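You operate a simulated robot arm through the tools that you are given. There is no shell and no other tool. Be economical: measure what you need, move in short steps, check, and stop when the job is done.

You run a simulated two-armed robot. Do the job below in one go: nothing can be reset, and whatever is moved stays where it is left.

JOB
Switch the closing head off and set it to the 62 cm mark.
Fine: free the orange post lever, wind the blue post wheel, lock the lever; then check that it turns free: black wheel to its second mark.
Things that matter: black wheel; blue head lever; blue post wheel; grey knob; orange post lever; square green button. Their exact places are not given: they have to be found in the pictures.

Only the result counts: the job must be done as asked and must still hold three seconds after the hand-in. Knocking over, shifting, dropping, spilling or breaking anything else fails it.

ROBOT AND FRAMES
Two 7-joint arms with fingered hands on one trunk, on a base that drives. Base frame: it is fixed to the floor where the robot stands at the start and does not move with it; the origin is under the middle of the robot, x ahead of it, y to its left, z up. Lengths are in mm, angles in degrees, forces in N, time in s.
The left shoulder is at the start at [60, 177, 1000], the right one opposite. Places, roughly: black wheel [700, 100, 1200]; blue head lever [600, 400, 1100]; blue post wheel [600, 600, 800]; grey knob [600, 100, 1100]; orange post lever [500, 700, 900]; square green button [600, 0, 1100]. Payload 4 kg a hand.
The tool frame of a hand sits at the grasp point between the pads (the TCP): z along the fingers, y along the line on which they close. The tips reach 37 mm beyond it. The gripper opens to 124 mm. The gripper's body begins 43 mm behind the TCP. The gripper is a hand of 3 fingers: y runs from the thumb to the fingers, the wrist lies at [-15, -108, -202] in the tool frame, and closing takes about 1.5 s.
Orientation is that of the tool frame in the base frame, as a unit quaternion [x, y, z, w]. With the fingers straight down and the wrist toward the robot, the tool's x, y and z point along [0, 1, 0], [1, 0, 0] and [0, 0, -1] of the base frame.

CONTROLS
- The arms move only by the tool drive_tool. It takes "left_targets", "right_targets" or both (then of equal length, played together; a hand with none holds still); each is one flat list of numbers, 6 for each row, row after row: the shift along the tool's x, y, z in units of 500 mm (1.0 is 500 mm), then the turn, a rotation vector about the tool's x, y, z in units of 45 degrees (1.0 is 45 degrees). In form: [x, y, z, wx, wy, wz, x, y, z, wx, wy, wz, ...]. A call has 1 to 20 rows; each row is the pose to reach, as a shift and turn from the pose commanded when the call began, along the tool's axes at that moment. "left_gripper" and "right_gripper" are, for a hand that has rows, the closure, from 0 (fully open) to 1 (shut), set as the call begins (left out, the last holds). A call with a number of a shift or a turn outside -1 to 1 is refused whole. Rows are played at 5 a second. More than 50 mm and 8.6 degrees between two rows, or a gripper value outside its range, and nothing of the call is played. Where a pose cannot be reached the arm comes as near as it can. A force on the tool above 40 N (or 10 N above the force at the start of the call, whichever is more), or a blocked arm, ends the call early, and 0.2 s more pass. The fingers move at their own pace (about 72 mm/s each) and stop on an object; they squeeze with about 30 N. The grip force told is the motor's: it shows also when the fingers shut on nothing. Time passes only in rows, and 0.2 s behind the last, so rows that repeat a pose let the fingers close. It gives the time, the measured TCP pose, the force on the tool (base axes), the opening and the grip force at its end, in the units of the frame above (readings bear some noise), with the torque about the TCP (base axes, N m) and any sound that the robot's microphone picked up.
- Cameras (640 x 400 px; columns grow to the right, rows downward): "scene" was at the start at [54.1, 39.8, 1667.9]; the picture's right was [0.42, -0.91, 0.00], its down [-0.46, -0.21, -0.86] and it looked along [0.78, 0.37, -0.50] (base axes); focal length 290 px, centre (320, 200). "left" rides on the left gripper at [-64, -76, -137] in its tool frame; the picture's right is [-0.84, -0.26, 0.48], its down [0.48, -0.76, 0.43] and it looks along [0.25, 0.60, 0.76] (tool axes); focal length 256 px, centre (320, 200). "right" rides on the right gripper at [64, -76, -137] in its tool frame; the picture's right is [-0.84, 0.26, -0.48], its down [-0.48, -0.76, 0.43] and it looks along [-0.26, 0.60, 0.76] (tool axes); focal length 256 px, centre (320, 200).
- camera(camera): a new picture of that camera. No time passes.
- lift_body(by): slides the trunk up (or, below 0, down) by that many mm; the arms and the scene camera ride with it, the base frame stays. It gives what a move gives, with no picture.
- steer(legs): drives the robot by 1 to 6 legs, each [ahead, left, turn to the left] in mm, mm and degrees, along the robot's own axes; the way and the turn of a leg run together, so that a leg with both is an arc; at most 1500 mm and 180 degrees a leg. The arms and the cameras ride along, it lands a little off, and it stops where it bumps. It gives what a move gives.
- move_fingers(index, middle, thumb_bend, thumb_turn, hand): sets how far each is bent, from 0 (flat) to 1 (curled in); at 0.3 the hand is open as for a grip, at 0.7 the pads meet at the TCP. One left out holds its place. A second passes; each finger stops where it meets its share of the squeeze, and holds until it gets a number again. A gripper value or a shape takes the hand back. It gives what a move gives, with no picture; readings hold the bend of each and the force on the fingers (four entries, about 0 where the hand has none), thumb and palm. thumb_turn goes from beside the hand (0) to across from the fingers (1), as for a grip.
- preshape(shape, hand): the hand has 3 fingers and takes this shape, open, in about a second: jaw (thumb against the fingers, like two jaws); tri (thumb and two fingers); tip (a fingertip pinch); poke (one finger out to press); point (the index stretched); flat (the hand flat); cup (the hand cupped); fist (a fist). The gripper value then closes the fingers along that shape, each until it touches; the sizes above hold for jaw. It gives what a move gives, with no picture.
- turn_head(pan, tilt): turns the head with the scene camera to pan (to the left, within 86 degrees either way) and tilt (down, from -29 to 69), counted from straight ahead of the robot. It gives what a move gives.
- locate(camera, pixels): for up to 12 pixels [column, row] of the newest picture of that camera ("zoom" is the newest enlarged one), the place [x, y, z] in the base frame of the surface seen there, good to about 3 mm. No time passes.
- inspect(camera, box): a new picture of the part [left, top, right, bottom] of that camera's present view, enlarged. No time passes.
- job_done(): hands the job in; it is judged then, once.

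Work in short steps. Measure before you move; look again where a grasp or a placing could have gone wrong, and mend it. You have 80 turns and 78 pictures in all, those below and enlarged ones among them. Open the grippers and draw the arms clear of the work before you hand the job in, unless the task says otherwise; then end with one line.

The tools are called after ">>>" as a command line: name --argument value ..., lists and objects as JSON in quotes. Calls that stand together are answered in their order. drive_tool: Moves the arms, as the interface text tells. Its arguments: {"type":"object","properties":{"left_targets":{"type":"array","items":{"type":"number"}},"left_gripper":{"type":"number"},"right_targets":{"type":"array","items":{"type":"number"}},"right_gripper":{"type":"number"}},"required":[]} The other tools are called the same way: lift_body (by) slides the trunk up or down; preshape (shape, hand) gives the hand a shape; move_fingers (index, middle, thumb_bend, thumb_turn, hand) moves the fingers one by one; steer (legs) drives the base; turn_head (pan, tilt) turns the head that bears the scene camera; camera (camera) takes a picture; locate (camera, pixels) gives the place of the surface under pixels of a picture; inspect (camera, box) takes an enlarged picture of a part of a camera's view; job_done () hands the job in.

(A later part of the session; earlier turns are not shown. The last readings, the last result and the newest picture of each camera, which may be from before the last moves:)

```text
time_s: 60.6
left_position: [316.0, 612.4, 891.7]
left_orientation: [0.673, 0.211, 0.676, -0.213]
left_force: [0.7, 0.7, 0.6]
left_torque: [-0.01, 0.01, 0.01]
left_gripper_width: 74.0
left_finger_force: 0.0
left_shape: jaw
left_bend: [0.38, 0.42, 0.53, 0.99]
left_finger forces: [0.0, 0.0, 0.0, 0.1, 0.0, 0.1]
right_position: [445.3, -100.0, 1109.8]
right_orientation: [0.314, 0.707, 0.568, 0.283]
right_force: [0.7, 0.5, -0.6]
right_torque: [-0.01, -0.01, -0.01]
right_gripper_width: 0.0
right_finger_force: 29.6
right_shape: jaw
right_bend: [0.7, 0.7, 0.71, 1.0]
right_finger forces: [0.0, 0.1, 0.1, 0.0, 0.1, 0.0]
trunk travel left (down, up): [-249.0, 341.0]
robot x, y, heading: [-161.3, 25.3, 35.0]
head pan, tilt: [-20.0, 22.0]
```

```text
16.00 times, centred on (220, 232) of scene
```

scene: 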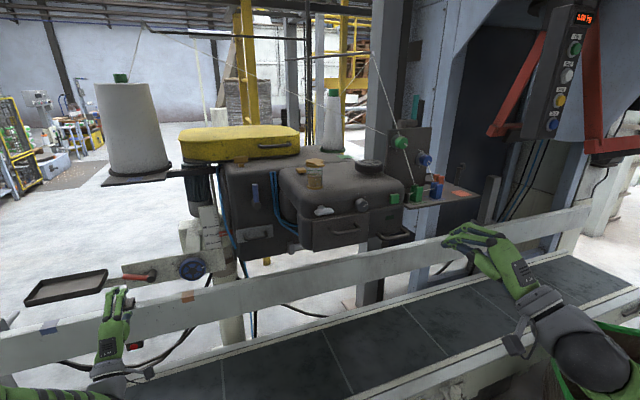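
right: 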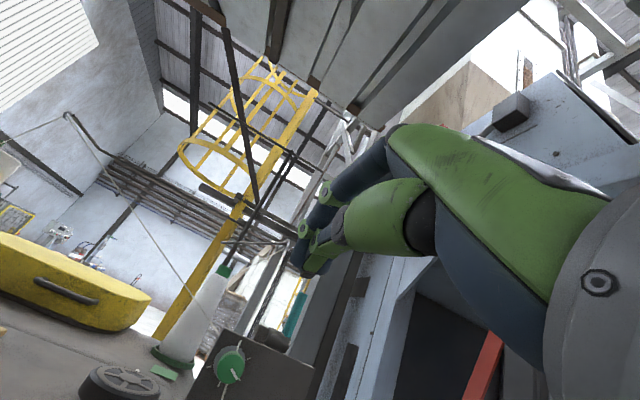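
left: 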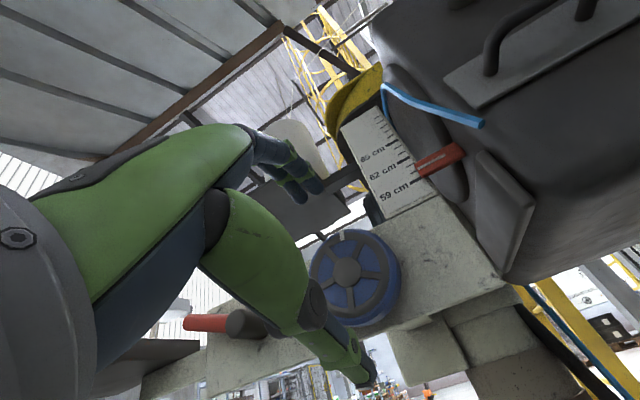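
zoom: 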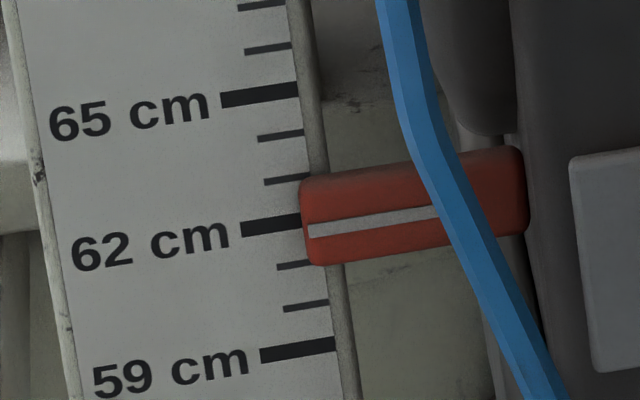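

Lever is upright against its stop again. I measure pointer and ticks once more with many points.

>>> locate --camera "zoom" --pixels '[[250, 229], [270, 226], [290, 223], [270, 355], [290, 352], [310, 349], [320, 228], [340, 225], [360, 223], [380, 220], [400, 217], [420, 214]]'

>>> locate --camera "zoom" --pixels '[[230, 101], [250, 98], [270, 95], [290, 92], [330, 227], [350, 224], [370, 221], [390, 218], [410, 215], [430, 212], [260, 228], [280, 225]]'

```text
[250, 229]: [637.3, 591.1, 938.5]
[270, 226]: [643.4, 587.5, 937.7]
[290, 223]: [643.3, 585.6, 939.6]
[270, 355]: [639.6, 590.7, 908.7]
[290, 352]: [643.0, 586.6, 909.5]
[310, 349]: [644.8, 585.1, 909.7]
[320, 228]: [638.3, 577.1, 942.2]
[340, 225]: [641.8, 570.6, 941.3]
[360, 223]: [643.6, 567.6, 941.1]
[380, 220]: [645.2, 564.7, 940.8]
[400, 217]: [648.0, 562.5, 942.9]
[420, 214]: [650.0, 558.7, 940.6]
```

```text
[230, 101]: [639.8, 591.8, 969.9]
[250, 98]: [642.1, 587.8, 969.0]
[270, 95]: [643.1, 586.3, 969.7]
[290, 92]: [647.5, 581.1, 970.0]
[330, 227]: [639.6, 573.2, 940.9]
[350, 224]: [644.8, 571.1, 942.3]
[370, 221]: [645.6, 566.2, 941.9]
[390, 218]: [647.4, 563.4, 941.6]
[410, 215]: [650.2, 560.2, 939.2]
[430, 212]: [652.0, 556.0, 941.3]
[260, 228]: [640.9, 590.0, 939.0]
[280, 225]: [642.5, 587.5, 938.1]
```

Readings give about 62.2; to be sure I bring the left camera to the pointer's own height (940) for a parallax-free view.

>>> drive_tool --left_targets '[0.056, 0.046, 0.04, 0, 0, 0, 0.112, 0.091, 0.08, 0, 0, 0, 0.168, 0.137, 0.12, 0, 0, 0, 0.224, 0.182, 0.16, 0, 0, 0]'

>>> inspect --camera "left" --box '[340, 140, 440, 220]'

```text
time_s: 61.6
left_position: [433.7, 586.0, 1002.3]
left_orientation: [0.674, 0.212, 0.674, -0.214]
left_force: [0.5, -0.1, 1.0]
left_torque: [0.01, 0.0, -0.03]
left_gripper_width: 74.2
left_finger_force: 0.2
left_shape: jaw
left_bend: [0.38, 0.42, 0.53, 0.99]
left_finger forces: [0.0, 0.0, 0.1, 0.1, 0.0, 0.1]
right_position: [446.0, -100.0, 1109.3]
right_orientation: [0.315, 0.706, 0.567, 0.283]
right_force: [0.2, 0.5, -0.6]
right_torque: [-0.04, 0.03, -0.01]
right_gripper_width: 0.0
right_finger_force: 29.8
right_shape: jaw
right_bend: [0.7, 0.7, 0.71, 1.0]
right_finger forces: [0.0, 0.1, 0.0, 0.0, 0.1, 0.0]
trunk travel left (down, up): [-249.0, 341.0]
robot x, y, heading: [-160.4, 28.3, 34.7]
head pan, tilt: [-20.0, 22.0]
```

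```text
5.00 times, centred on (390, 180) of left
```

zoom: 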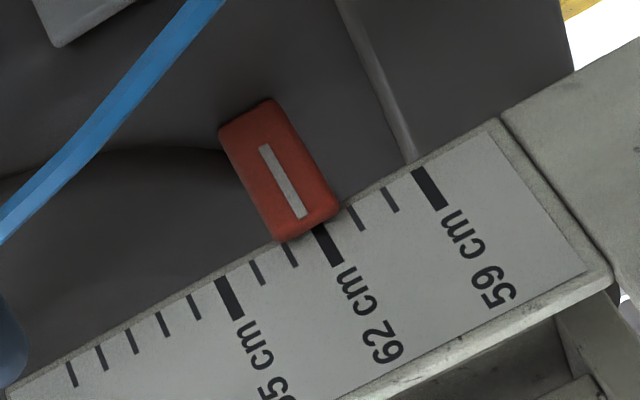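

Eye-level view shows the pointer about 0.18 cm above the 62 tick. I'd rather correct it: free the lever again (grip, swing 90° counter-clockwise).

>>> drive_tool --left_gripper 0.5 --left_targets '[-0.056, -0.046, 0, 0, 0, 0, -0.112, -0.091, 0, 0, 0, 0, -0.168, -0.137, 0, 0, 0, 0, -0.224, -0.182, 0, 0, 0, 0, -0.224, -0.182, 0.08, 0, 0, 0, -0.224, -0.182, 0.16, 0, 0, 0, -0.224, -0.182, 0.238, 0, 0, 0]'

>>> drive_tool --left_gripper 1 --left_targets '[0, 0, 0, 0, 0, 0, 0, 0, 0, 0, 0, 0, 0, 0, 0, 0, 0, 0, 0, 0, 0, 0, 0, 0, 0, 0, 0, 0, 0, 0]'

>>> drive_tool --left_targets '[-0.0008, -0.0125, 0, 0, 0, -0.1667, -0.0033, -0.0249, 0, 0, 0, -0.3333, -0.0073, -0.0367, 0, 0, 0, -0.5, -0.0129, -0.048, 0, 0, 0, -0.6667, -0.0198, -0.0584, 0, 0, 0, -0.8333, -0.0281, -0.0679, 0, 0, 0, -1.0]'

>>> drive_tool --left_targets '[-0.0008, -0.0125, 0, 0, 0, -0.1667, -0.0033, -0.0249, 0, 0, 0, -0.3333, -0.0073, -0.0367, 0, 0, 0, -0.5, -0.0129, -0.048, 0, 0, 0, -0.6667, -0.0198, -0.0584, 0, 0, 0, -0.8333, -0.0281, -0.0679, 0, 0, 0, -1.0]'

```text
time_s: 63.2
left_position: [478.6, 727.2, 890.9]
left_orientation: [0.674, 0.213, 0.675, -0.213]
left_force: [-0.4, 0.2, 0.4]
left_torque: [-0.02, 0.0, 0.01]
left_gripper_width: 61.9
left_finger_force: 0.1
left_shape: jaw
left_bend: [0.42, 0.46, 0.56, 1.0]
left_finger forces: [0.0, 0.0, 0.0, 0.0, 0.0, 0.0]
right_position: [446.7, -99.8, 1109.7]
right_orientation: [0.315, 0.706, 0.567, 0.284]
right_force: [0.5, 0.2, -0.3]
right_torque: [-0.01, -0.02, 0.01]
right_gripper_width: 0.2
right_finger_force: 30.2
right_shape: jaw
right_bend: [0.7, 0.7, 0.71, 1.0]
right_finger forces: [0.1, 0.0, 0.0, 0.0, 0.1, 0.0]
trunk travel left (down, up): [-249.0, 341.0]
robot x, y, heading: [-156.4, 25.8, 35.1]
head pan, tilt: [-20.0, 22.0]
```

```text
time_s: 64.4
left_position: [477.8, 729.2, 891.8]
left_orientation: [0.673, 0.212, 0.675, -0.214]
left_force: [1.4, 6.5, 2.4]
left_torque: [-0.03, -0.07, -0.14]
left_gripper_width: 10.6
left_finger_force: 29.5
left_shape: jaw
left_bend: [0.7, 0.7, 0.63, 1.0]
left_finger forces: [19.5, 8.7, 0.0, 0.0, 33.8, 0.0]
right_position: [445.0, -100.4, 1108.8]
right_orientation: [0.315, 0.706, 0.567, 0.284]
right_force: [0.3, 0.1, 0.3]
right_torque: [0.0, 0.0, -0.01]
right_gripper_width: 0.1
right_finger_force: 29.5
right_shape: jaw
right_bend: [0.7, 0.7, 0.71, 1.0]
right_finger forces: [0.1, 0.1, 0.0, 0.1, 0.0, 0.1]
trunk travel left (down, up): [-249.0, 341.0]
robot x, y, heading: [-156.4, 31.4, 35.1]
head pan, tilt: [-20.0, 22.0]
```

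```text
time_s: 65.8
left_position: [457.2, 756.6, 877.8]
left_orientation: [0.54, 0.455, 0.706, 0.061]
left_force: [2.3, 1.9, 2.7]
left_torque: [0.11, -0.17, -0.09]
left_gripper_width: 8.9
left_finger_force: 30.3
left_shape: jaw
left_bend: [0.7, 0.7, 0.63, 1.0]
left_finger forces: [20.4, 10.2, 0.0, 0.0, 33.3, 0.0]
right_position: [446.4, -100.7, 1109.8]
right_orientation: [0.315, 0.707, 0.566, 0.283]
right_force: [-0.4, 0.6, -0.4]
right_torque: [0.02, 0.01, 0.02]
right_gripper_width: 0.0
right_finger_force: 30.8
right_shape: jaw
right_bend: [0.7, 0.7, 0.71, 1.0]
right_finger forces: [0.0, 0.1, 0.0, 0.0, 0.0, 0.0]
trunk travel left (down, up): [-249.0, 341.0]
robot x, y, heading: [-156.6, 28.5, 34.9]
head pan, tilt: [-20.0, 22.0]
```

```text
time_s: 67.2
left_position: [450.8, 765.3, 848.1]
left_orientation: [0.324, 0.625, 0.63, 0.328]
left_force: [11.2, 13.2, 23.2]
left_torque: [0.37, -0.45, 0.04]
left_gripper_width: 4.2
left_finger_force: 29.9
left_shape: jaw
left_bend: [0.7, 0.7, 0.65, 1.0]
left_finger forces: [23.4, 15.0, 0.0, 0.0, 21.2, 0.1]
right_position: [445.7, -101.5, 1111.7]
right_orientation: [0.316, 0.706, 0.567, 0.284]
right_force: [0.3, 0.3, 0.3]
right_torque: [-0.02, 0.04, 0.02]
right_gripper_width: 0.0
right_finger_force: 29.8
right_shape: jaw
right_bend: [0.7, 0.7, 0.71, 1.0]
right_finger forces: [0.0, 0.0, 0.0, 0.0, 0.0, 0.0]
trunk travel left (down, up): [-249.0, 341.0]
robot x, y, heading: [-159.8, 28.0, 34.8]
head pan, tilt: [-20.0, 22.0]
```

Lever is left again. I release, go over to the wheel, grip it and turn it 7° counter-clockwise.

>>> drive_tool --left_gripper 0.4 --left_targets '[0, 0, 0, 0, 0, 0, 0, 0, 0, 0, 0, 0, 0, 0, 0, 0, 0, 0, 0, 0, 0, 0, 0, 0, 0, 0, -0.08, 0, 0, 0, 0, 0, -0.16, 0, 0, 0, 0, 0, -0.24, 0, 0, 0]'

>>> drive_tool --left_gripper 0 --left_targets '[-0.083, -0.002, 0, 0, 0, 0, -0.166, -0.003, 0, 0, 0, 0, -0.249, -0.004, 0, 0, 0, 0, -0.334, -0.004, 0, 0, 0, 0, -0.334, -0.004, 0.08, 0, 0, 0, -0.334, -0.004, 0.16, 0, 0, 0, -0.334, -0.004, 0.242, 0, 0, 0]'

>>> drive_tool --left_gripper 1 --left_targets '[0, 0, 0, 0, 0, 0, 0, 0, 0, 0, 0, 0, 0, 0, 0, 0, 0, 0, 0, 0, 0, 0, 0, 0]'

>>> drive_tool --left_targets '[0, 0, 0, 0, 0, -0.08, 0, 0, 0, 0, 0, -0.155, 0, 0, 0, 0, 0, -0.155]'

>>> inspect --camera "scene" --box '[210, 225, 230, 240]'

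```text
time_s: 68.8
left_position: [351.2, 697.5, 842.9]
left_orientation: [0.326, 0.627, 0.628, 0.326]
left_force: [-0.4, 0.3, -0.5]
left_torque: [-0.01, -0.02, 0.02]
left_gripper_width: 74.1
left_finger_force: 0.0
left_shape: jaw
left_bend: [0.38, 0.42, 0.53, 0.99]
left_finger forces: [0.1, 0.1, 0.1, 0.1, 0.0, 0.0]
right_position: [445.2, -100.2, 1110.0]
right_orientation: [0.315, 0.706, 0.567, 0.284]
right_force: [0.0, -0.2, 0.1]
right_torque: [0.02, -0.01, 0.03]
right_gripper_width: 0.1
right_finger_force: 30.3
right_shape: jaw
right_bend: [0.7, 0.7, 0.71, 1.0]
right_finger forces: [0.0, 0.0, 0.0, 0.0, 0.0, 0.0]
trunk travel left (down, up): [-249.0, 341.0]
robot x, y, heading: [-155.6, 28.2, 35.0]
head pan, tilt: [-20.0, 22.0]
```

```text
time_s: 70.4
left_position: [546.7, 631.2, 840.6]
left_orientation: [0.326, 0.626, 0.629, 0.326]
left_force: [0.7, -0.4, 0.7]
left_torque: [0.0, 0.02, 0.04]
left_gripper_width: 123.5
left_finger_force: 0.0
left_shape: jaw
left_bend: [0.3, 0.3, 0.3, 0.98]
left_finger forces: [0.0, 0.1, 0.0, 0.1, 0.1, 0.1]
right_position: [446.7, -100.7, 1109.6]
right_orientation: [0.315, 0.706, 0.567, 0.284]
right_force: [0.0, 0.1, 0.1]
right_torque: [-0.01, -0.01, 0.01]
right_gripper_width: 0.0
right_finger_force: 29.7
right_shape: jaw
right_bend: [0.7, 0.7, 0.71, 1.0]
right_finger forces: [0.1, 0.0, 0.1, 0.0, 0.0, 0.1]
trunk travel left (down, up): [-249.0, 341.0]
robot x, y, heading: [-158.0, 27.3, 35.1]
head pan, tilt: [-20.0, 22.0]
```

```text
time_s: 71.4
left_position: [545.6, 630.7, 839.6]
left_orientation: [0.327, 0.627, 0.627, 0.327]
left_force: [-7.8, -4.9, -4.7]
left_torque: [-0.2, 0.27, -0.04]
left_gripper_width: 83.3
left_finger_force: 30.1
left_shape: jaw
left_bend: [0.39, 0.42, 0.48, 0.99]
left_finger forces: [16.7, 9.1, 0.1, 0.0, 32.4, 0.1]
right_position: [445.8, -99.9, 1110.2]
right_orientation: [0.315, 0.706, 0.567, 0.284]
right_force: [0.0, 0.6, -0.4]
right_torque: [0.0, 0.0, 0.03]
right_gripper_width: 0.0
right_finger_force: 30.0
right_shape: jaw
right_bend: [0.7, 0.7, 0.71, 1.0]
right_finger forces: [0.1, 0.0, 0.1, 0.0, 0.0, 0.0]
trunk travel left (down, up): [-249.0, 341.0]
robot x, y, heading: [-160.2, 28.1, 35.1]
head pan, tilt: [-20.0, 22.0]
```

```text
time_s: 72.2
left_position: [545.5, 630.2, 839.3]
left_orientation: [0.288, 0.646, 0.607, 0.363]
left_force: [-10.5, -9.7, -9.9]
left_torque: [-0.17, 0.43, -0.09]
left_gripper_width: 82.7
left_finger_force: 30.2
left_shape: jaw
left_bend: [0.39, 0.42, 0.48, 0.99]
left_finger forces: [16.6, 8.8, 0.1, 0.0, 37.9, 0.1]
right_position: [445.6, -100.6, 1109.4]
right_orientation: [0.315, 0.707, 0.567, 0.283]
right_force: [-0.3, -0.4, -0.2]
right_torque: [0.02, 0.01, 0.0]
right_gripper_width: 0.0
right_finger_force: 29.6
right_shape: jaw
right_bend: [0.7, 0.7, 0.71, 1.0]
right_finger forces: [0.0, 0.0, 0.0, 0.1, 0.1, 0.1]
trunk travel left (down, up): [-249.0, 341.0]
robot x, y, heading: [-161.1, 31.9, 34.9]
head pan, tilt: [-20.0, 22.0]
```

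```text
16.00 times, centred on (220, 232) of scene
```

zoom: 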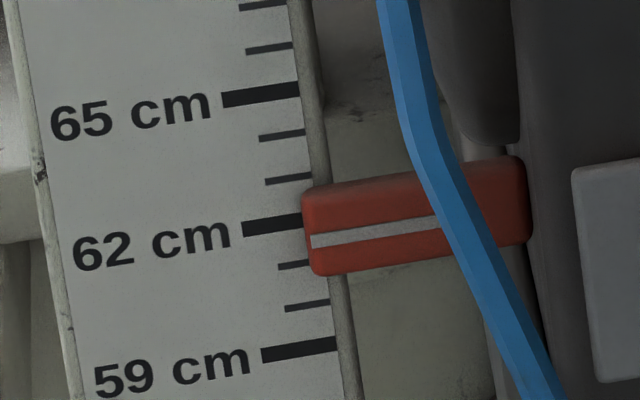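

Now about 61.93 by the same measure. I add 1.5°, release the wheel, back off, and check.

>>> drive_tool --left_targets '[0, 0, 0, 0, 0, 0.033, 0, 0, 0, 0, 0, 0.033]'

>>> drive_tool --left_gripper 0 --left_targets '[0, 0, 0, 0, 0, 0, 0, 0, 0, 0, 0, 0, 0, 0, 0, 0, 0, 0, 0, 0, 0, 0, 0, 0, 0, 0, -0.08, 0, 0, 0, 0, 0, -0.16, 0, 0, 0, 0, 0, -0.23, 0, 0, 0, 0, 0, -0.23, 0, 0, 0.122]'

>>> inspect --camera "scene" --box '[210, 225, 230, 240]'

```text
time_s: 72.8
left_position: [546.4, 631.4, 840.5]
left_orientation: [0.296, 0.642, 0.612, 0.356]
left_force: [-13.9, -10.2, -12.4]
left_torque: [-0.35, 0.46, -0.07]
left_gripper_width: 81.9
left_finger_force: 30.3
left_shape: jaw
left_bend: [0.39, 0.42, 0.48, 0.99]
left_finger forces: [16.0, 8.5, 0.0, 0.0, 39.8, 0.1]
right_position: [444.6, -101.0, 1110.2]
right_orientation: [0.316, 0.706, 0.566, 0.284]
right_force: [-0.1, -0.1, 0.2]
right_torque: [0.0, -0.01, 0.02]
right_gripper_width: 0.0
right_finger_force: 30.0
right_shape: jaw
right_bend: [0.7, 0.7, 0.71, 1.0]
right_finger forces: [0.1, 0.0, 0.0, 0.0, 0.1, 0.1]
trunk travel left (down, up): [-249.0, 341.0]
robot x, y, heading: [-160.9, 28.9, 34.9]
head pan, tilt: [-20.0, 22.0]
```

```text
time_s: 74.6
left_position: [452.4, 565.2, 841.2]
left_orientation: [0.327, 0.626, 0.628, 0.327]
left_force: [0.1, 0.9, -0.1]
left_torque: [0.0, -0.01, 0.01]
left_gripper_width: 123.6
left_finger_force: 0.2
left_shape: jaw
left_bend: [0.3, 0.3, 0.3, 0.98]
left_finger forces: [0.0, 0.0, 0.0, 0.1, 0.1, 0.0]
right_position: [444.8, -100.9, 1110.6]
right_orientation: [0.315, 0.706, 0.567, 0.283]
right_force: [0.1, -0.5, 0.4]
right_torque: [-0.04, 0.02, -0.01]
right_gripper_width: 0.0
right_finger_force: 30.5
right_shape: jaw
right_bend: [0.7, 0.7, 0.71, 1.0]
right_finger forces: [0.0, 0.0, 0.0, 0.1, 0.0, 0.0]
trunk travel left (down, up): [-249.0, 341.0]
robot x, y, heading: [-161.4, 28.8, 35.0]
head pan, tilt: [-20.0, 22.0]
```

```text
16.00 times, centred on (220, 232) of scene
```

zoom: 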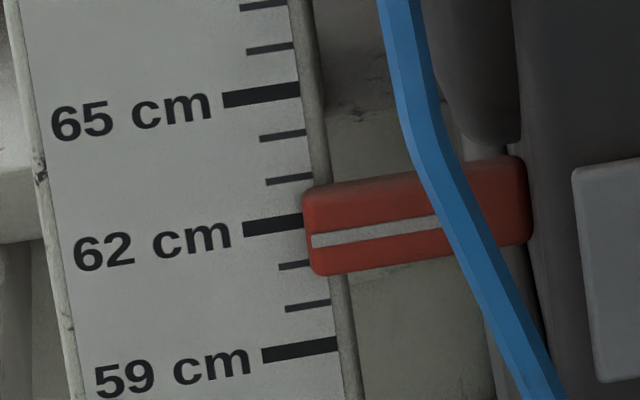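

Pointer is within 0.1 of 62 and free of the hand. I go back to the lever, grip it and swing it upright to lock.

>>> drive_tool --left_gripper 0.5 --left_targets '[0.083, 0, 0, 0, 0, 0, 0.166, 0, 0, 0, 0, 0, 0.249, 0, 0, 0, 0, 0, 0.332, 0, 0, 0, 0, 0, 0.332, 0.001, 0.08, 0, 0, 0, 0.332, 0.001, 0.16, 0, 0, 0, 0.332, 0.001, 0.23, 0, 0, 0]'

>>> drive_tool --left_gripper 1 --left_targets '[0, 0, 0, 0, 0, 0, 0, 0, 0, 0, 0, 0, 0, 0, 0, 0, 0, 0, 0, 0, 0, 0, 0, 0, 0, 0, 0, 0, 0, 0]'

>>> drive_tool --left_targets '[-0.0008, 0.0125, 0, 0, 0, 0.1667, -0.0033, 0.0249, 0, 0, 0, 0.3333, -0.0073, 0.0367, 0, 0, 0, 0.5, -0.0129, 0.048, 0, 0, 0, 0.6667, -0.0198, 0.0584, 0, 0, 0, 0.8333, -0.0281, 0.0679, 0, 0, 0, 1.0]'

>>> drive_tool --left_targets '[-0.0008, 0.0125, 0, 0, 0, 0.1667, -0.0033, 0.0249, 0, 0, 0, 0.3333, -0.0073, 0.0367, 0, 0, 0, 0.5, -0.0129, 0.048, 0, 0, 0, 0.6667, -0.0198, 0.0584, 0, 0, 0, 0.8333, -0.0281, 0.0695, 0, 0, 0, 1.0, -0.0281, 0.0705, 0, 0, 0, 1.0]'

>>> drive_tool --left_gripper 0.4 --left_targets '[0, 0, 0, 0, 0, 0, 0, 0, 0, 0, 0, 0, 0, 0, 0, 0, 0, 0, 0, 0, 0, 0, 0, 0, 0, 0, -0.08, 0, 0, 0, 0, 0, -0.16, 0, 0, 0, 0, 0, -0.24, 0, 0, 0, 0, 0, -0.32, 0, 0, 0, 0, 0, -0.4, 0, 0, 0, 0, 0, -0.5, 0, 0, 0]'

>>> inspect --camera "scene" --box '[120, 220, 240, 300]'

```text
time_s: 76.2
left_position: [451.4, 767.2, 841.2]
left_orientation: [0.326, 0.627, 0.628, 0.326]
left_force: [0.0, -0.2, 0.0]
left_torque: [0.02, 0.02, 0.0]
left_gripper_width: 62.1
left_finger_force: 0.1
left_shape: jaw
left_bend: [0.42, 0.46, 0.56, 1.0]
left_finger forces: [0.0, 0.1, 0.0, 0.0, 0.0, 0.0]
right_position: [444.9, -99.9, 1111.1]
right_orientation: [0.316, 0.706, 0.567, 0.285]
right_force: [-1.4, -0.5, 1.2]
right_torque: [0.03, 0.04, -0.01]
right_gripper_width: 0.0
right_finger_force: 30.4
right_shape: jaw
right_bend: [0.7, 0.7, 0.71, 1.0]
right_finger forces: [0.0, 0.1, 0.1, 0.0, 0.0, 0.0]
trunk travel left (down, up): [-249.0, 341.0]
robot x, y, heading: [-161.9, 29.5, 35.0]
head pan, tilt: [-20.0, 22.0]
```

```text
time_s: 77.4
left_position: [452.0, 765.8, 839.4]
left_orientation: [0.326, 0.627, 0.628, 0.326]
left_force: [8.2, 5.5, -1.6]
left_torque: [0.03, 0.04, 0.01]
left_gripper_width: 8.1
left_finger_force: 30.5
left_shape: jaw
left_bend: [0.6, 0.59, 0.72, 1.0]
left_finger forces: [18.7, 9.2, 0.0, 0.1, 30.4, 0.0]
right_position: [446.3, -99.9, 1110.3]
right_orientation: [0.315, 0.707, 0.567, 0.283]
right_force: [1.0, 0.6, -0.8]
right_torque: [0.03, 0.02, -0.02]
right_gripper_width: 0.0
right_finger_force: 29.6
right_shape: jaw
right_bend: [0.7, 0.7, 0.71, 1.0]
right_finger forces: [0.0, 0.0, 0.0, 0.0, 0.0, 0.1]
trunk travel left (down, up): [-249.0, 341.0]
robot x, y, heading: [-155.5, 27.5, 34.6]
head pan, tilt: [-20.0, 22.0]
```

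```text
time_s: 78.8
left_position: [460.7, 754.6, 873.8]
left_orientation: [0.543, 0.453, 0.705, 0.06]
left_force: [5.5, 2.7, -9.0]
left_torque: [0.09, 0.26, -0.02]
left_gripper_width: 7.8
left_finger_force: 29.6
left_shape: jaw
left_bend: [0.61, 0.6, 0.72, 1.0]
left_finger forces: [18.7, 10.2, 0.0, 0.1, 34.2, 0.0]
right_position: [447.3, -99.5, 1109.2]
right_orientation: [0.315, 0.707, 0.566, 0.283]
right_force: [0.4, -0.3, -0.3]
right_torque: [-0.01, 0.0, 0.02]
right_gripper_width: 0.0
right_finger_force: 30.1
right_shape: jaw
right_bend: [0.7, 0.7, 0.71, 1.0]
right_finger forces: [0.0, 0.1, 0.0, 0.0, 0.0, 0.0]
trunk travel left (down, up): [-249.0, 341.0]
robot x, y, heading: [-159.6, 30.0, 35.1]
head pan, tilt: [-20.0, 22.0]
```

```text
time_s: 80.4
left_position: [472.7, 737.0, 889.3]
left_orientation: [0.673, 0.216, 0.673, -0.218]
left_force: [-18.2, 33.3, -1.1]
left_torque: [-0.11, 0.13, 0.7]
left_gripper_width: 9.1
left_finger_force: 30.3
left_shape: jaw
left_bend: [0.63, 0.65, 0.69, 1.0]
left_finger forces: [20.1, 12.3, 0.0, 0.1, 57.5, 0.0]
right_position: [443.7, -97.1, 1112.0]
right_orientation: [0.314, 0.708, 0.566, 0.283]
right_force: [-0.9, 0.6, 0.0]
right_torque: [-0.01, -0.01, -0.01]
right_gripper_width: 0.0
right_finger_force: 30.2
right_shape: jaw
right_bend: [0.7, 0.7, 0.71, 1.0]
right_finger forces: [0.0, 0.1, 0.0, 0.1, 0.0, 0.0]
trunk travel left (down, up): [-249.0, 341.0]
robot x, y, heading: [-158.9, 31.0, 35.0]
head pan, tilt: [-20.0, 22.0]
```

```text
time_s: 82.6
left_position: [274.6, 581.5, 891.0]
left_orientation: [0.673, 0.21, 0.676, -0.214]
left_force: [0.3, 0.0, -0.4]
left_torque: [0.01, 0.01, -0.01]
left_gripper_width: 74.5
left_finger_force: 0.1
left_shape: jaw
left_bend: [0.38, 0.42, 0.53, 0.99]
left_finger forces: [0.1, 0.1, 0.1, 0.0, 0.0, 0.1]
right_position: [446.5, -100.3, 1110.1]
right_orientation: [0.315, 0.706, 0.567, 0.283]
right_force: [-0.6, 0.8, 0.3]
right_torque: [0.01, 0.0, 0.01]
right_gripper_width: 0.0
right_finger_force: 30.4
right_shape: jaw
right_bend: [0.7, 0.7, 0.71, 1.0]
right_finger forces: [0.0, 0.0, 0.1, 0.0, 0.0, 0.0]
trunk travel left (down, up): [-249.0, 341.0]
robot x, y, heading: [-159.8, 28.1, 35.1]
head pan, tilt: [-20.0, 22.0]
```

```text
5.00 times, centred on (180, 260) of scene
```

zoom: 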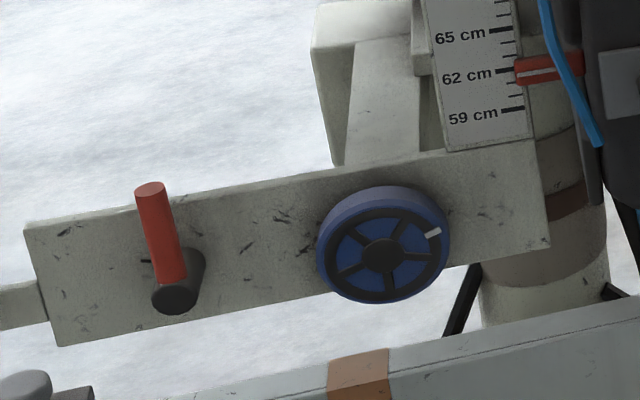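

Lever locked, pointer at 62. Now the black wheel: I raise the trunk, and pitch the right hand from level to pointing down.

>>> lift_body --by 335

>>> drive_tool --right_gripper 0 --right_targets '[0, 0, 0, 0.146, 0, 0, 0, 0, 0, 0.293, 0, 0, 0, 0, 0, 0.439, 0, 0, 0, 0, 0, 0.585, 0, 0, 0, 0, 0, 0.732, 0, 0, 0, 0, 0, 0.878, 0, 0]'

>>> drive_tool --right_targets '[0, 0, 0, 0.146, 0, 0, 0, 0, 0, 0.293, 0, 0, 0, 0, 0, 0.439, 0, 0, 0, 0, 0, 0.585, 0, 0, 0, 0, 0, 0.732, 0, 0, 0, 0, 0, 0.878, 0, 0]'

>>> turn_head --pan -25 --tilt 35

>>> camera --camera "scene"

```text
time_s: 85.9
left_position: [274.9, 582.0, 1225.7]
left_orientation: [0.675, 0.212, 0.674, -0.214]
left_force: [-0.1, -0.3, -0.2]
left_torque: [0.0, -0.01, 0.01]
left_gripper_width: 74.4
left_finger_force: 0.0
left_shape: jaw
left_bend: [0.38, 0.42, 0.53, 0.99]
left_finger forces: [0.1, 0.1, 0.0, 0.1, 0.0, 0.1]
right_position: [446.6, -101.4, 1444.9]
right_orientation: [0.315, 0.706, 0.567, 0.283]
right_force: [0.2, 0.2, -0.1]
right_torque: [-0.01, -0.03, 0.03]
right_gripper_width: 0.0
right_finger_force: 29.6
right_shape: jaw
right_bend: [0.7, 0.7, 0.71, 1.0]
right_finger forces: [0.1, 0.0, 0.1, 0.0, 0.1, 0.0]
trunk travel left (down, up): [-584.0, 6.0]
robot x, y, heading: [-157.1, 27.7, 35.0]
head pan, tilt: [-20.0, 22.0]
```

```text
time_s: 87.3
left_position: [273.7, 583.5, 1224.5]
left_orientation: [0.674, 0.212, 0.675, -0.213]
left_force: [-0.4, 0.0, -0.6]
left_torque: [0.03, 0.0, -0.01]
left_gripper_width: 74.3
left_finger_force: 0.1
left_shape: jaw
left_bend: [0.38, 0.42, 0.53, 0.99]
left_finger forces: [0.0, 0.0, 0.1, 0.0, 0.0, 0.0]
right_position: [446.7, -99.4, 1445.6]
right_orientation: [0.392, 0.857, 0.294, 0.159]
right_force: [-0.9, 0.0, -0.1]
right_torque: [-0.01, 0.0, -0.01]
right_gripper_width: 123.8
right_finger_force: 0.1
right_shape: jaw
right_bend: [0.3, 0.3, 0.3, 0.98]
right_finger forces: [0.0, 0.0, 0.0, 0.0, 0.0, 0.1]
trunk travel left (down, up): [-584.0, 6.0]
robot x, y, heading: [-157.0, 27.1, 34.9]
head pan, tilt: [-20.0, 22.0]
```

```text
time_s: 88.7
left_position: [274.6, 583.2, 1225.3]
left_orientation: [0.675, 0.211, 0.675, -0.213]
left_force: [0.0, 0.0, 0.3]
left_torque: [0.0, -0.03, -0.06]
left_gripper_width: 74.3
left_finger_force: 0.1
left_shape: jaw
left_bend: [0.38, 0.42, 0.53, 0.99]
left_finger forces: [0.0, 0.1, 0.1, 0.0, 0.1, 0.1]
right_position: [446.2, -99.4, 1443.9]
right_orientation: [0.423, 0.906, -0.013, 0.017]
right_force: [-0.2, 1.1, 0.8]
right_torque: [-0.03, 0.01, -0.03]
right_gripper_width: 123.8
right_finger_force: 0.0
right_shape: jaw
right_bend: [0.3, 0.3, 0.3, 0.98]
right_finger forces: [0.0, 0.0, 0.0, 0.1, 0.0, 0.0]
trunk travel left (down, up): [-584.0, 6.0]
robot x, y, heading: [-155.9, 30.0, 35.1]
head pan, tilt: [-20.0, 22.0]
```

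```text
time_s: 89.4
left_position: [274.4, 583.6, 1225.4]
left_orientation: [0.674, 0.212, 0.675, -0.213]
left_force: [0.2, 0.1, 0.2]
left_torque: [0.01, 0.02, 0.03]
left_gripper_width: 74.4
left_finger_force: 0.0
left_shape: jaw
left_bend: [0.38, 0.42, 0.53, 0.99]
left_finger forces: [0.1, 0.0, 0.0, 0.0, 0.0, 0.0]
right_position: [446.7, -100.2, 1444.6]
right_orientation: [0.423, 0.906, -0.011, 0.018]
right_force: [0.8, -0.6, 0.5]
right_torque: [0.0, 0.0, -0.03]
right_gripper_width: 123.7
right_finger_force: 0.0
right_shape: jaw
right_bend: [0.3, 0.3, 0.3, 0.98]
right_finger forces: [0.1, 0.0, 0.1, 0.0, 0.0, 0.1]
trunk travel left (down, up): [-584.0, 6.0]
robot x, y, heading: [-155.9, 25.2, 34.9]
head pan, tilt: [-25.0, 35.0]
```

```text
21 pictures are left
```

scene: 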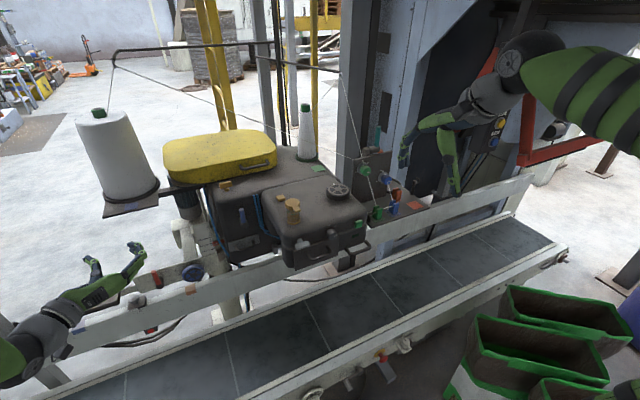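

Tool is straight down now. I enlarge the wheel and the knob, and locate the wheel at its new height.

>>> inspect --camera "scene" --box '[310, 170, 370, 210]'

>>> locate --camera "zoom" --pixels '[[305, 180], [270, 128], [215, 185], [395, 165], [310, 235], [310, 262], [262, 110], [170, 245], [420, 230], [420, 300]]'

>>> inspect --camera "scene" --box '[310, 215, 370, 255]'

```text
10.00 times, centred on (340, 190) of scene
```

zoom: 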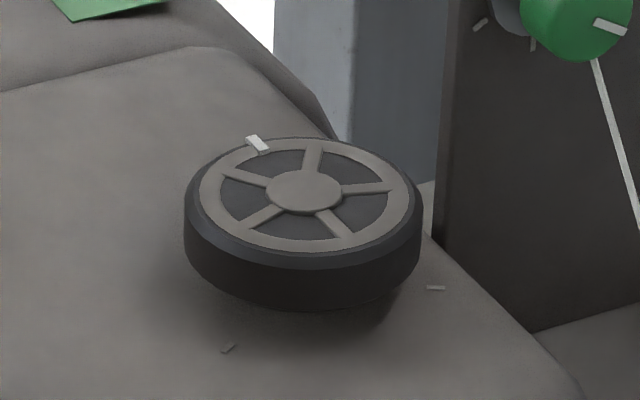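

```text
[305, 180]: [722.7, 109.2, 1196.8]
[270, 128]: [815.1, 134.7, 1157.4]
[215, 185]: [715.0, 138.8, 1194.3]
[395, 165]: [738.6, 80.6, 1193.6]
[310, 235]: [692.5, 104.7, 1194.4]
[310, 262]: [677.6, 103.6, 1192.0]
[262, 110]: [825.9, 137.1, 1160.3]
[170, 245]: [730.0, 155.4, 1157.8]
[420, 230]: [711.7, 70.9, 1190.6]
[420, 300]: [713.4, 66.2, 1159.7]
```

```text
10.00 times, centred on (340, 235) of scene
```

zoom: 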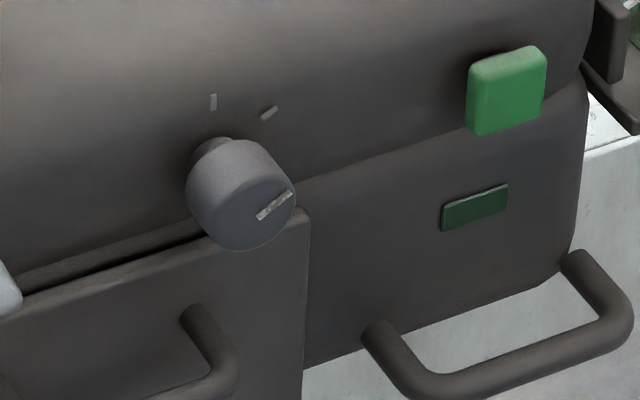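

Lamp off, wheel centre is (715,110), top 1196. I turn the right hand 45° counter-clockwise, draw the left back, and drive 120 mm ahead to get within reach.

>>> drive_tool --right_targets '[0, 0, 0, 0, 0, -0.17, 0, 0, 0, 0, 0, -0.34, 0, 0, 0, 0, 0, -0.51, 0, 0, 0, 0, 0, -0.68, 0, 0, 0, 0, 0, -0.85, 0, 0, 0, 0, 0, -1]' --left_targets '[0, 0, -0.05, 0, 0, 0, 0, 0, -0.1, 0, 0, 0, 0, 0, -0.15, 0, 0, 0, 0, 0, -0.2, 0, 0, 0, 0, 0, -0.2, 0, 0, 0, 0, 0, -0.2, 0, 0, 0]'

>>> steer --legs '[[120, 0, 0]]'

```text
time_s: 90.8
left_position: [192.4, 525.5, 1225.8]
left_orientation: [0.674, 0.212, 0.675, -0.213]
left_force: [-0.5, -0.8, -0.5]
left_torque: [0.01, 0.01, -0.02]
left_gripper_width: 74.6
left_finger_force: 0.0
left_shape: jaw
left_bend: [0.38, 0.42, 0.53, 0.99]
left_finger forces: [0.1, 0.1, 0.0, 0.1, 0.0, 0.1]
right_position: [446.6, -99.3, 1446.2]
right_orientation: [0.044, 0.999, -0.017, 0.012]
right_force: [1.1, -1.3, 0.5]
right_torque: [-0.01, 0.02, -0.01]
right_gripper_width: 123.7
right_finger_force: 0.1
right_shape: jaw
right_bend: [0.3, 0.3, 0.3, 0.98]
right_finger forces: [0.0, 0.0, 0.1, 0.1, 0.1, 0.0]
trunk travel left (down, up): [-584.0, 6.0]
robot x, y, heading: [-155.1, 31.1, 34.7]
head pan, tilt: [-25.0, 35.0]
```

```text
time_s: 92.1
left_position: [292.8, 595.6, 1223.7]
left_orientation: [0.674, 0.213, 0.674, -0.214]
left_force: [0.1, 0.1, 0.2]
left_torque: [-0.01, -0.02, 0.0]
left_gripper_width: 74.5
left_finger_force: 0.1
left_shape: jaw
left_bend: [0.38, 0.42, 0.53, 0.99]
left_finger forces: [0.0, 0.1, 0.0, 0.1, 0.0, 0.2]
right_position: [545.0, -30.1, 1444.4]
right_orientation: [0.043, 0.999, -0.019, 0.011]
right_force: [0.2, -0.3, 0.3]
right_torque: [-0.03, 0.02, 0.0]
right_gripper_width: 123.8
right_finger_force: 0.1
right_shape: jaw
right_bend: [0.3, 0.3, 0.3, 0.98]
right_finger forces: [0.0, 0.1, 0.1, 0.0, 0.0, 0.0]
trunk travel left (down, up): [-584.0, 6.0]
robot x, y, heading: [-60.5, 98.3, 35.4]
head pan, tilt: [-25.0, 35.0]
```

Before moving in I locate the threads and the side plate near the wheel in the newest picture.

>>> locate --camera "scene" --pixels '[[364, 170], [384, 180], [375, 155], [390, 152], [340, 72], [346, 112], [352, 138], [378, 210], [305, 115], [291, 210], [312, 186], [377, 135]]'

```text
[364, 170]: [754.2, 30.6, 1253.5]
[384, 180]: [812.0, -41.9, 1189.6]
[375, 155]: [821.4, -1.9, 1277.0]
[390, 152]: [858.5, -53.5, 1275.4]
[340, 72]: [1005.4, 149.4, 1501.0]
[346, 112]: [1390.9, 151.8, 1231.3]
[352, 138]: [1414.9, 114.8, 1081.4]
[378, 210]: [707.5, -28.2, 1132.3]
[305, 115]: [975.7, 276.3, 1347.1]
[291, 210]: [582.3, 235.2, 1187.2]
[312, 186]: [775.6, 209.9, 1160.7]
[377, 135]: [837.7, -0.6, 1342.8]
```

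The thread knob stands at (754,31,1253), so I keep the hand yaw between 60° and 0°. I move to hover above the wheel at z 1280 with yaw 60°.

>>> drive_tool --right_gripper 0 --right_targets '[-0.051, 0.053, 0.054, -0.008, 0.005, 0.0925, -0.102, 0.107, 0.108, -0.016, 0.01, 0.185, -0.1535, 0.16, 0.1615, -0.024, 0.015, 0.2775, -0.205, 0.213, 0.215, -0.031, 0.02, 0.37, -0.256, 0.267, 0.269, -0.039, 0.025, 0.4625, -0.307, 0.32, 0.323, -0.047, 0.03, 0.555]'

>>> camera --camera "right"

>>> camera --camera "scene"

```text
time_s: 93.5
left_position: [292.8, 595.6, 1224.9]
left_orientation: [0.673, 0.212, 0.675, -0.214]
left_force: [0.6, -0.4, 0.2]
left_torque: [0.02, 0.0, 0.0]
left_gripper_width: 74.4
left_finger_force: 0.1
left_shape: jaw
left_bend: [0.38, 0.42, 0.53, 0.99]
left_finger forces: [0.0, 0.0, 0.1, 0.0, 0.0, 0.0]
right_position: [715.4, 108.7, 1280.0]
right_orientation: [0.26, 0.965, 0.003, 0.004]
right_force: [0.2, 0.6, -0.2]
right_torque: [-0.02, 0.03, -0.04]
right_gripper_width: 123.8
right_finger_force: 0.1
right_shape: jaw
right_bend: [0.3, 0.3, 0.3, 0.98]
right_finger forces: [0.1, 0.0, 0.1, 0.0, 0.0, 0.1]
trunk travel left (down, up): [-584.0, 6.0]
robot x, y, heading: [-59.3, 97.2, 35.1]
head pan, tilt: [-25.0, 35.0]
```

```text
18 pictures are left
```

right: 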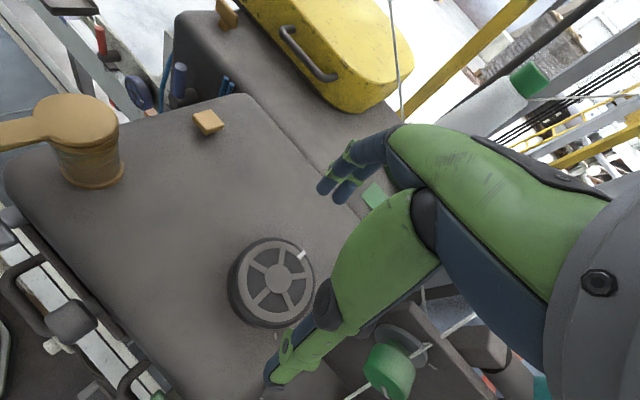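

```text
17 pictures are left
```

scene: 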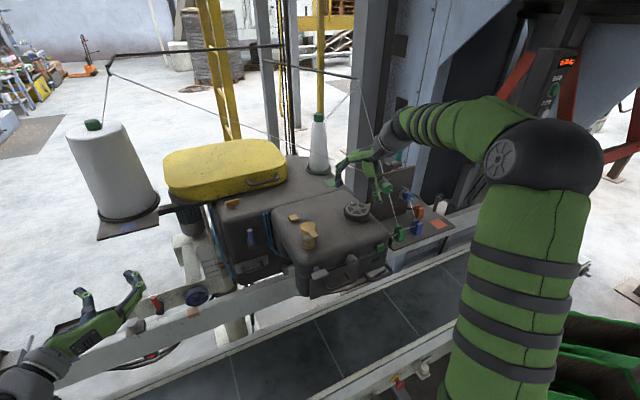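

I locate hub, rim and index through the right camera for exact centring.

>>> locate --camera "right" --pixels '[[278, 279], [245, 285], [312, 270], [277, 315], [285, 245], [301, 254], [262, 302], [297, 262]]'

>>> inspect --camera "right" --box '[210, 210, 350, 350]'

```text
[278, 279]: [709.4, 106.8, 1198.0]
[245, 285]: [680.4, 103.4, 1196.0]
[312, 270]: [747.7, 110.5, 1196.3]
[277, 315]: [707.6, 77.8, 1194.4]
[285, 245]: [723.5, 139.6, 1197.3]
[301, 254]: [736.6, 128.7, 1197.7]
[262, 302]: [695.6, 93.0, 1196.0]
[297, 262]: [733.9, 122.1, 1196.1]
```

```text
2.86 times, centred on (280, 280) of right
```

zoom: 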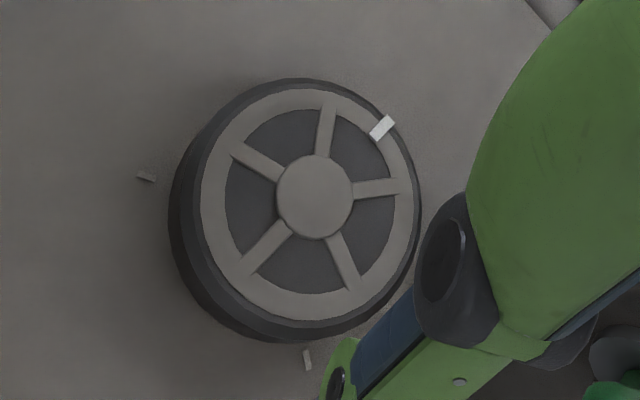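

The hub is within 2–3 mm of the hand's axis. I descend 73 mm, close on the rim, and turn clockwise 45°, watching for resistance.

>>> drive_tool --right_targets '[0, 0, 0.073, 0, 0, 0, 0, -0.002, 0.146, 0, 0, 0]'

>>> drive_tool --right_gripper 1 --right_targets '[0, 0, 0, 0, 0, 0, 0, 0, 0, 0, 0, 0, 0, 0, 0, 0, 0, 0, 0, 0, 0, 0, 0, 0]'

>>> drive_tool --right_targets '[0, 0, 0, 0, 0, 0.167, 0, 0, 0, 0, 0, 0.333, 0, 0, 0, 0, 0, 0.5, 0, 0, 0, 0, 0, 0.667, 0, 0, 0, 0, 0, 0.833, 0, 0, 0, 0, 0, 1]'

>>> inspect --camera "scene" --box '[310, 180, 410, 250]'

```text
time_s: 94.1
left_position: [291.1, 594.7, 1225.6]
left_orientation: [0.674, 0.213, 0.674, -0.214]
left_force: [0.5, -0.2, 1.0]
left_torque: [-0.01, 0.0, -0.05]
left_gripper_width: 74.3
left_finger_force: 0.0
left_shape: jaw
left_bend: [0.38, 0.42, 0.53, 0.99]
left_finger forces: [0.1, 0.0, 0.0, 0.1, 0.0, 0.0]
right_position: [715.1, 107.0, 1208.4]
right_orientation: [0.26, 0.966, 0.004, 0.004]
right_force: [0.4, 0.1, 0.6]
right_torque: [-0.03, 0.02, -0.01]
right_gripper_width: 123.8
right_finger_force: 0.1
right_shape: jaw
right_bend: [0.3, 0.3, 0.3, 0.98]
right_finger forces: [0.1, 0.0, 0.0, 0.0, 0.0, 0.1]
trunk travel left (down, up): [-584.0, 6.0]
robot x, y, heading: [-61.2, 99.0, 35.3]
head pan, tilt: [-25.0, 35.0]
```

```text
time_s: 95.1
left_position: [290.6, 595.6, 1225.9]
left_orientation: [0.673, 0.212, 0.675, -0.214]
left_force: [0.1, 0.1, 0.3]
left_torque: [-0.01, 0.0, 0.0]
left_gripper_width: 74.1
left_finger_force: 0.0
left_shape: jaw
left_bend: [0.38, 0.42, 0.53, 0.99]
left_finger forces: [0.0, 0.0, 0.0, 0.0, 0.0, 0.0]
right_position: [715.9, 106.8, 1211.0]
right_orientation: [0.26, 0.966, 0.004, 0.006]
right_force: [-1.3, -4.5, 5.0]
right_torque: [-0.35, 0.2, -0.04]
right_gripper_width: 81.7
right_finger_force: 30.2
right_shape: jaw
right_bend: [0.39, 0.43, 0.48, 0.99]
right_finger forces: [17.0, 8.9, 0.0, 0.1, 30.8, 0.0]
trunk travel left (down, up): [-584.0, 6.0]
robot x, y, heading: [-58.9, 97.0, 34.9]
head pan, tilt: [-25.0, 35.0]
```

```text
time_s: 96.5
left_position: [290.9, 595.4, 1226.6]
left_orientation: [0.674, 0.212, 0.675, -0.214]
left_force: [0.1, 0.4, 0.3]
left_torque: [0.01, -0.02, 0.0]
left_gripper_width: 74.3
left_finger_force: 0.2
left_shape: jaw
left_bend: [0.38, 0.42, 0.53, 0.99]
left_finger forces: [0.0, 0.0, 0.1, 0.1, 0.0, 0.0]
right_position: [715.0, 107.2, 1210.0]
right_orientation: [0.61, 0.792, 0.006, 0.004]
right_force: [-6.5, -6.3, 9.9]
right_torque: [-0.24, 0.5, 0.08]
right_gripper_width: 81.3
right_finger_force: 30.2
right_shape: jaw
right_bend: [0.39, 0.43, 0.48, 1.0]
right_finger forces: [16.7, 9.4, 0.1, 0.0, 35.7, 0.1]
trunk travel left (down, up): [-584.0, 6.0]
robot x, y, heading: [-59.7, 94.0, 34.8]
head pan, tilt: [-25.0, 35.0]
```

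```text
5.71 times, centred on (360, 215) of scene
```

zoom: 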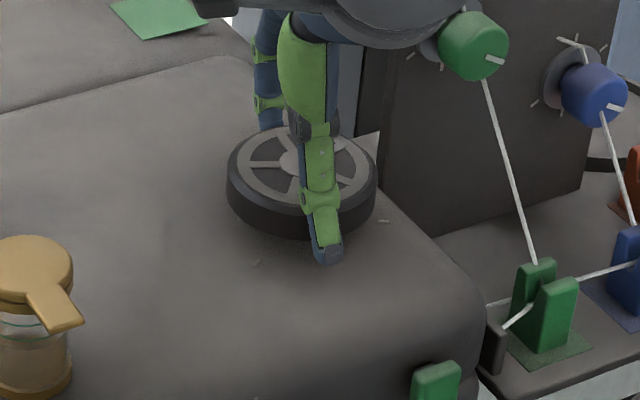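

It turns freely clockwise. I add 15°, release, lift 70 mm and roll back 60°, then look.

>>> drive_tool --right_targets '[0, 0, 0, 0, 0, 0.167, 0, 0, 0, 0, 0, 0.333, 0, 0, 0, 0, 0, 0.333]'

>>> drive_tool --right_gripper 0 --right_targets '[0, 0, 0, 0, 0, 0, 0, 0, 0, 0, 0, 0, 0, 0, 0, 0, 0, 0, 0, 0, 0, 0, 0, 0, 0, 0, -0.07, 0, 0, 0, 0, 0, -0.14, 0, 0, 0, 0, 0, -0.14, 0, 0, -0.17, 0, 0, -0.14, 0, 0, -0.34, 0, 0, -0.14, 0, 0, -0.51, 0, 0, -0.14, 0, 0, -0.68, 0, 0, -0.14, 0, 0, -0.85, 0, 0, -0.14, 0, 0, -1]'

>>> drive_tool --right_targets '[0, 0, 0, 0, 0, -0.167, 0, 0, 0, 0, 0, -0.333]'

>>> inspect --camera "right" --box '[210, 210, 350, 350]'

```text
time_s: 97.3
left_position: [289.2, 594.5, 1226.1]
left_orientation: [0.673, 0.212, 0.675, -0.214]
left_force: [0.9, 0.5, 0.0]
left_torque: [-0.02, 0.02, -0.01]
left_gripper_width: 74.1
left_finger_force: 0.1
left_shape: jaw
left_bend: [0.38, 0.42, 0.53, 0.99]
left_finger forces: [0.0, 0.1, 0.1, 0.0, 0.1, 0.0]
right_position: [713.1, 106.8, 1209.9]
right_orientation: [0.708, 0.707, 0.006, 0.003]
right_force: [-7.0, -5.5, 8.1]
right_torque: [-0.15, 0.54, 0.03]
right_gripper_width: 81.1
right_finger_force: 29.8
right_shape: jaw
right_bend: [0.39, 0.43, 0.48, 1.0]
right_finger forces: [16.7, 9.7, 0.0, 0.0, 35.4, 0.1]
trunk travel left (down, up): [-584.0, 6.0]
robot x, y, heading: [-57.3, 96.4, 34.9]
head pan, tilt: [-25.0, 35.0]
```

```text
time_s: 99.9
left_position: [291.4, 596.5, 1226.0]
left_orientation: [0.674, 0.212, 0.675, -0.214]
left_force: [-0.4, -1.2, -0.2]
left_torque: [0.0, 0.03, 0.01]
left_gripper_width: 74.4
left_finger_force: 0.0
left_shape: jaw
left_bend: [0.38, 0.42, 0.53, 0.99]
left_finger forces: [0.1, 0.0, 0.0, 0.0, 0.0, 0.1]
right_position: [714.8, 107.7, 1278.2]
right_orientation: [0.382, 0.924, 0.005, 0.005]
right_force: [0.0, -0.2, -0.1]
right_torque: [-0.04, 0.02, 0.03]
right_gripper_width: 123.6
right_finger_force: 0.0
right_shape: jaw
right_bend: [0.3, 0.3, 0.3, 0.98]
right_finger forces: [0.0, 0.0, 0.0, 0.1, 0.0, 0.0]
trunk travel left (down, up): [-584.0, 6.0]
robot x, y, heading: [-58.8, 94.0, 34.8]
head pan, tilt: [-25.0, 35.0]
```

```text
time_s: 100.5
left_position: [292.0, 595.1, 1225.0]
left_orientation: [0.673, 0.213, 0.675, -0.215]
left_force: [-0.1, 0.6, 1.3]
left_torque: [-0.01, 0.0, 0.0]
left_gripper_width: 74.4
left_finger_force: 0.0
left_shape: jaw
left_bend: [0.38, 0.42, 0.53, 0.99]
left_finger forces: [0.1, 0.0, 0.0, 0.0, 0.0, 0.0]
right_position: [714.3, 107.9, 1280.0]
right_orientation: [0.258, 0.966, 0.003, 0.006]
right_force: [0.1, 0.8, -0.4]
right_torque: [0.01, -0.02, -0.05]
right_gripper_width: 123.7
right_finger_force: 0.2
right_shape: jaw
right_bend: [0.3, 0.3, 0.3, 0.98]
right_finger forces: [0.1, 0.0, 0.0, 0.1, 0.0, 0.1]
trunk travel left (down, up): [-584.0, 6.0]
robot x, y, heading: [-61.7, 99.2, 35.1]
head pan, tilt: [-25.0, 35.0]
```

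```text
2.86 times, centred on (280, 280) of right
```

zoom: 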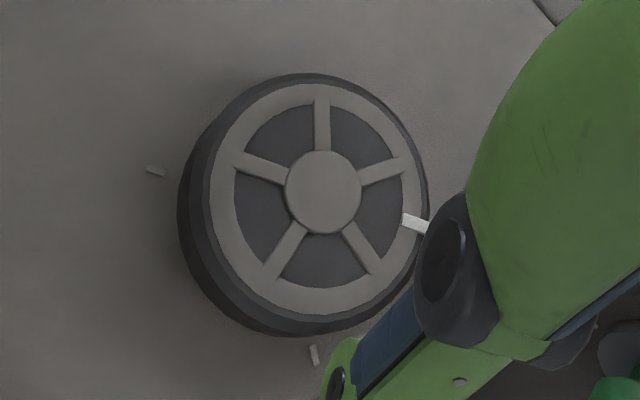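

The index moved about 60° clockwise with no stop in the way. I locate index and ticks to compute the remaining angle.

>>> locate --camera "zoom" --pixels '[[412, 222], [407, 220], [420, 225], [314, 354], [313, 349], [155, 171], [323, 192], [207, 200], [410, 165]]'

```text
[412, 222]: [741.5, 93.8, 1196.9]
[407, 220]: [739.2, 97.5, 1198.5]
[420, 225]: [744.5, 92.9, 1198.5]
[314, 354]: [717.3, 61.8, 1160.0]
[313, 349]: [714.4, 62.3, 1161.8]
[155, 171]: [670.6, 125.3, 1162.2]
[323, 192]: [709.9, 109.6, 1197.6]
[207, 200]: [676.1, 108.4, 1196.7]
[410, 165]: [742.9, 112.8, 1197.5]
```

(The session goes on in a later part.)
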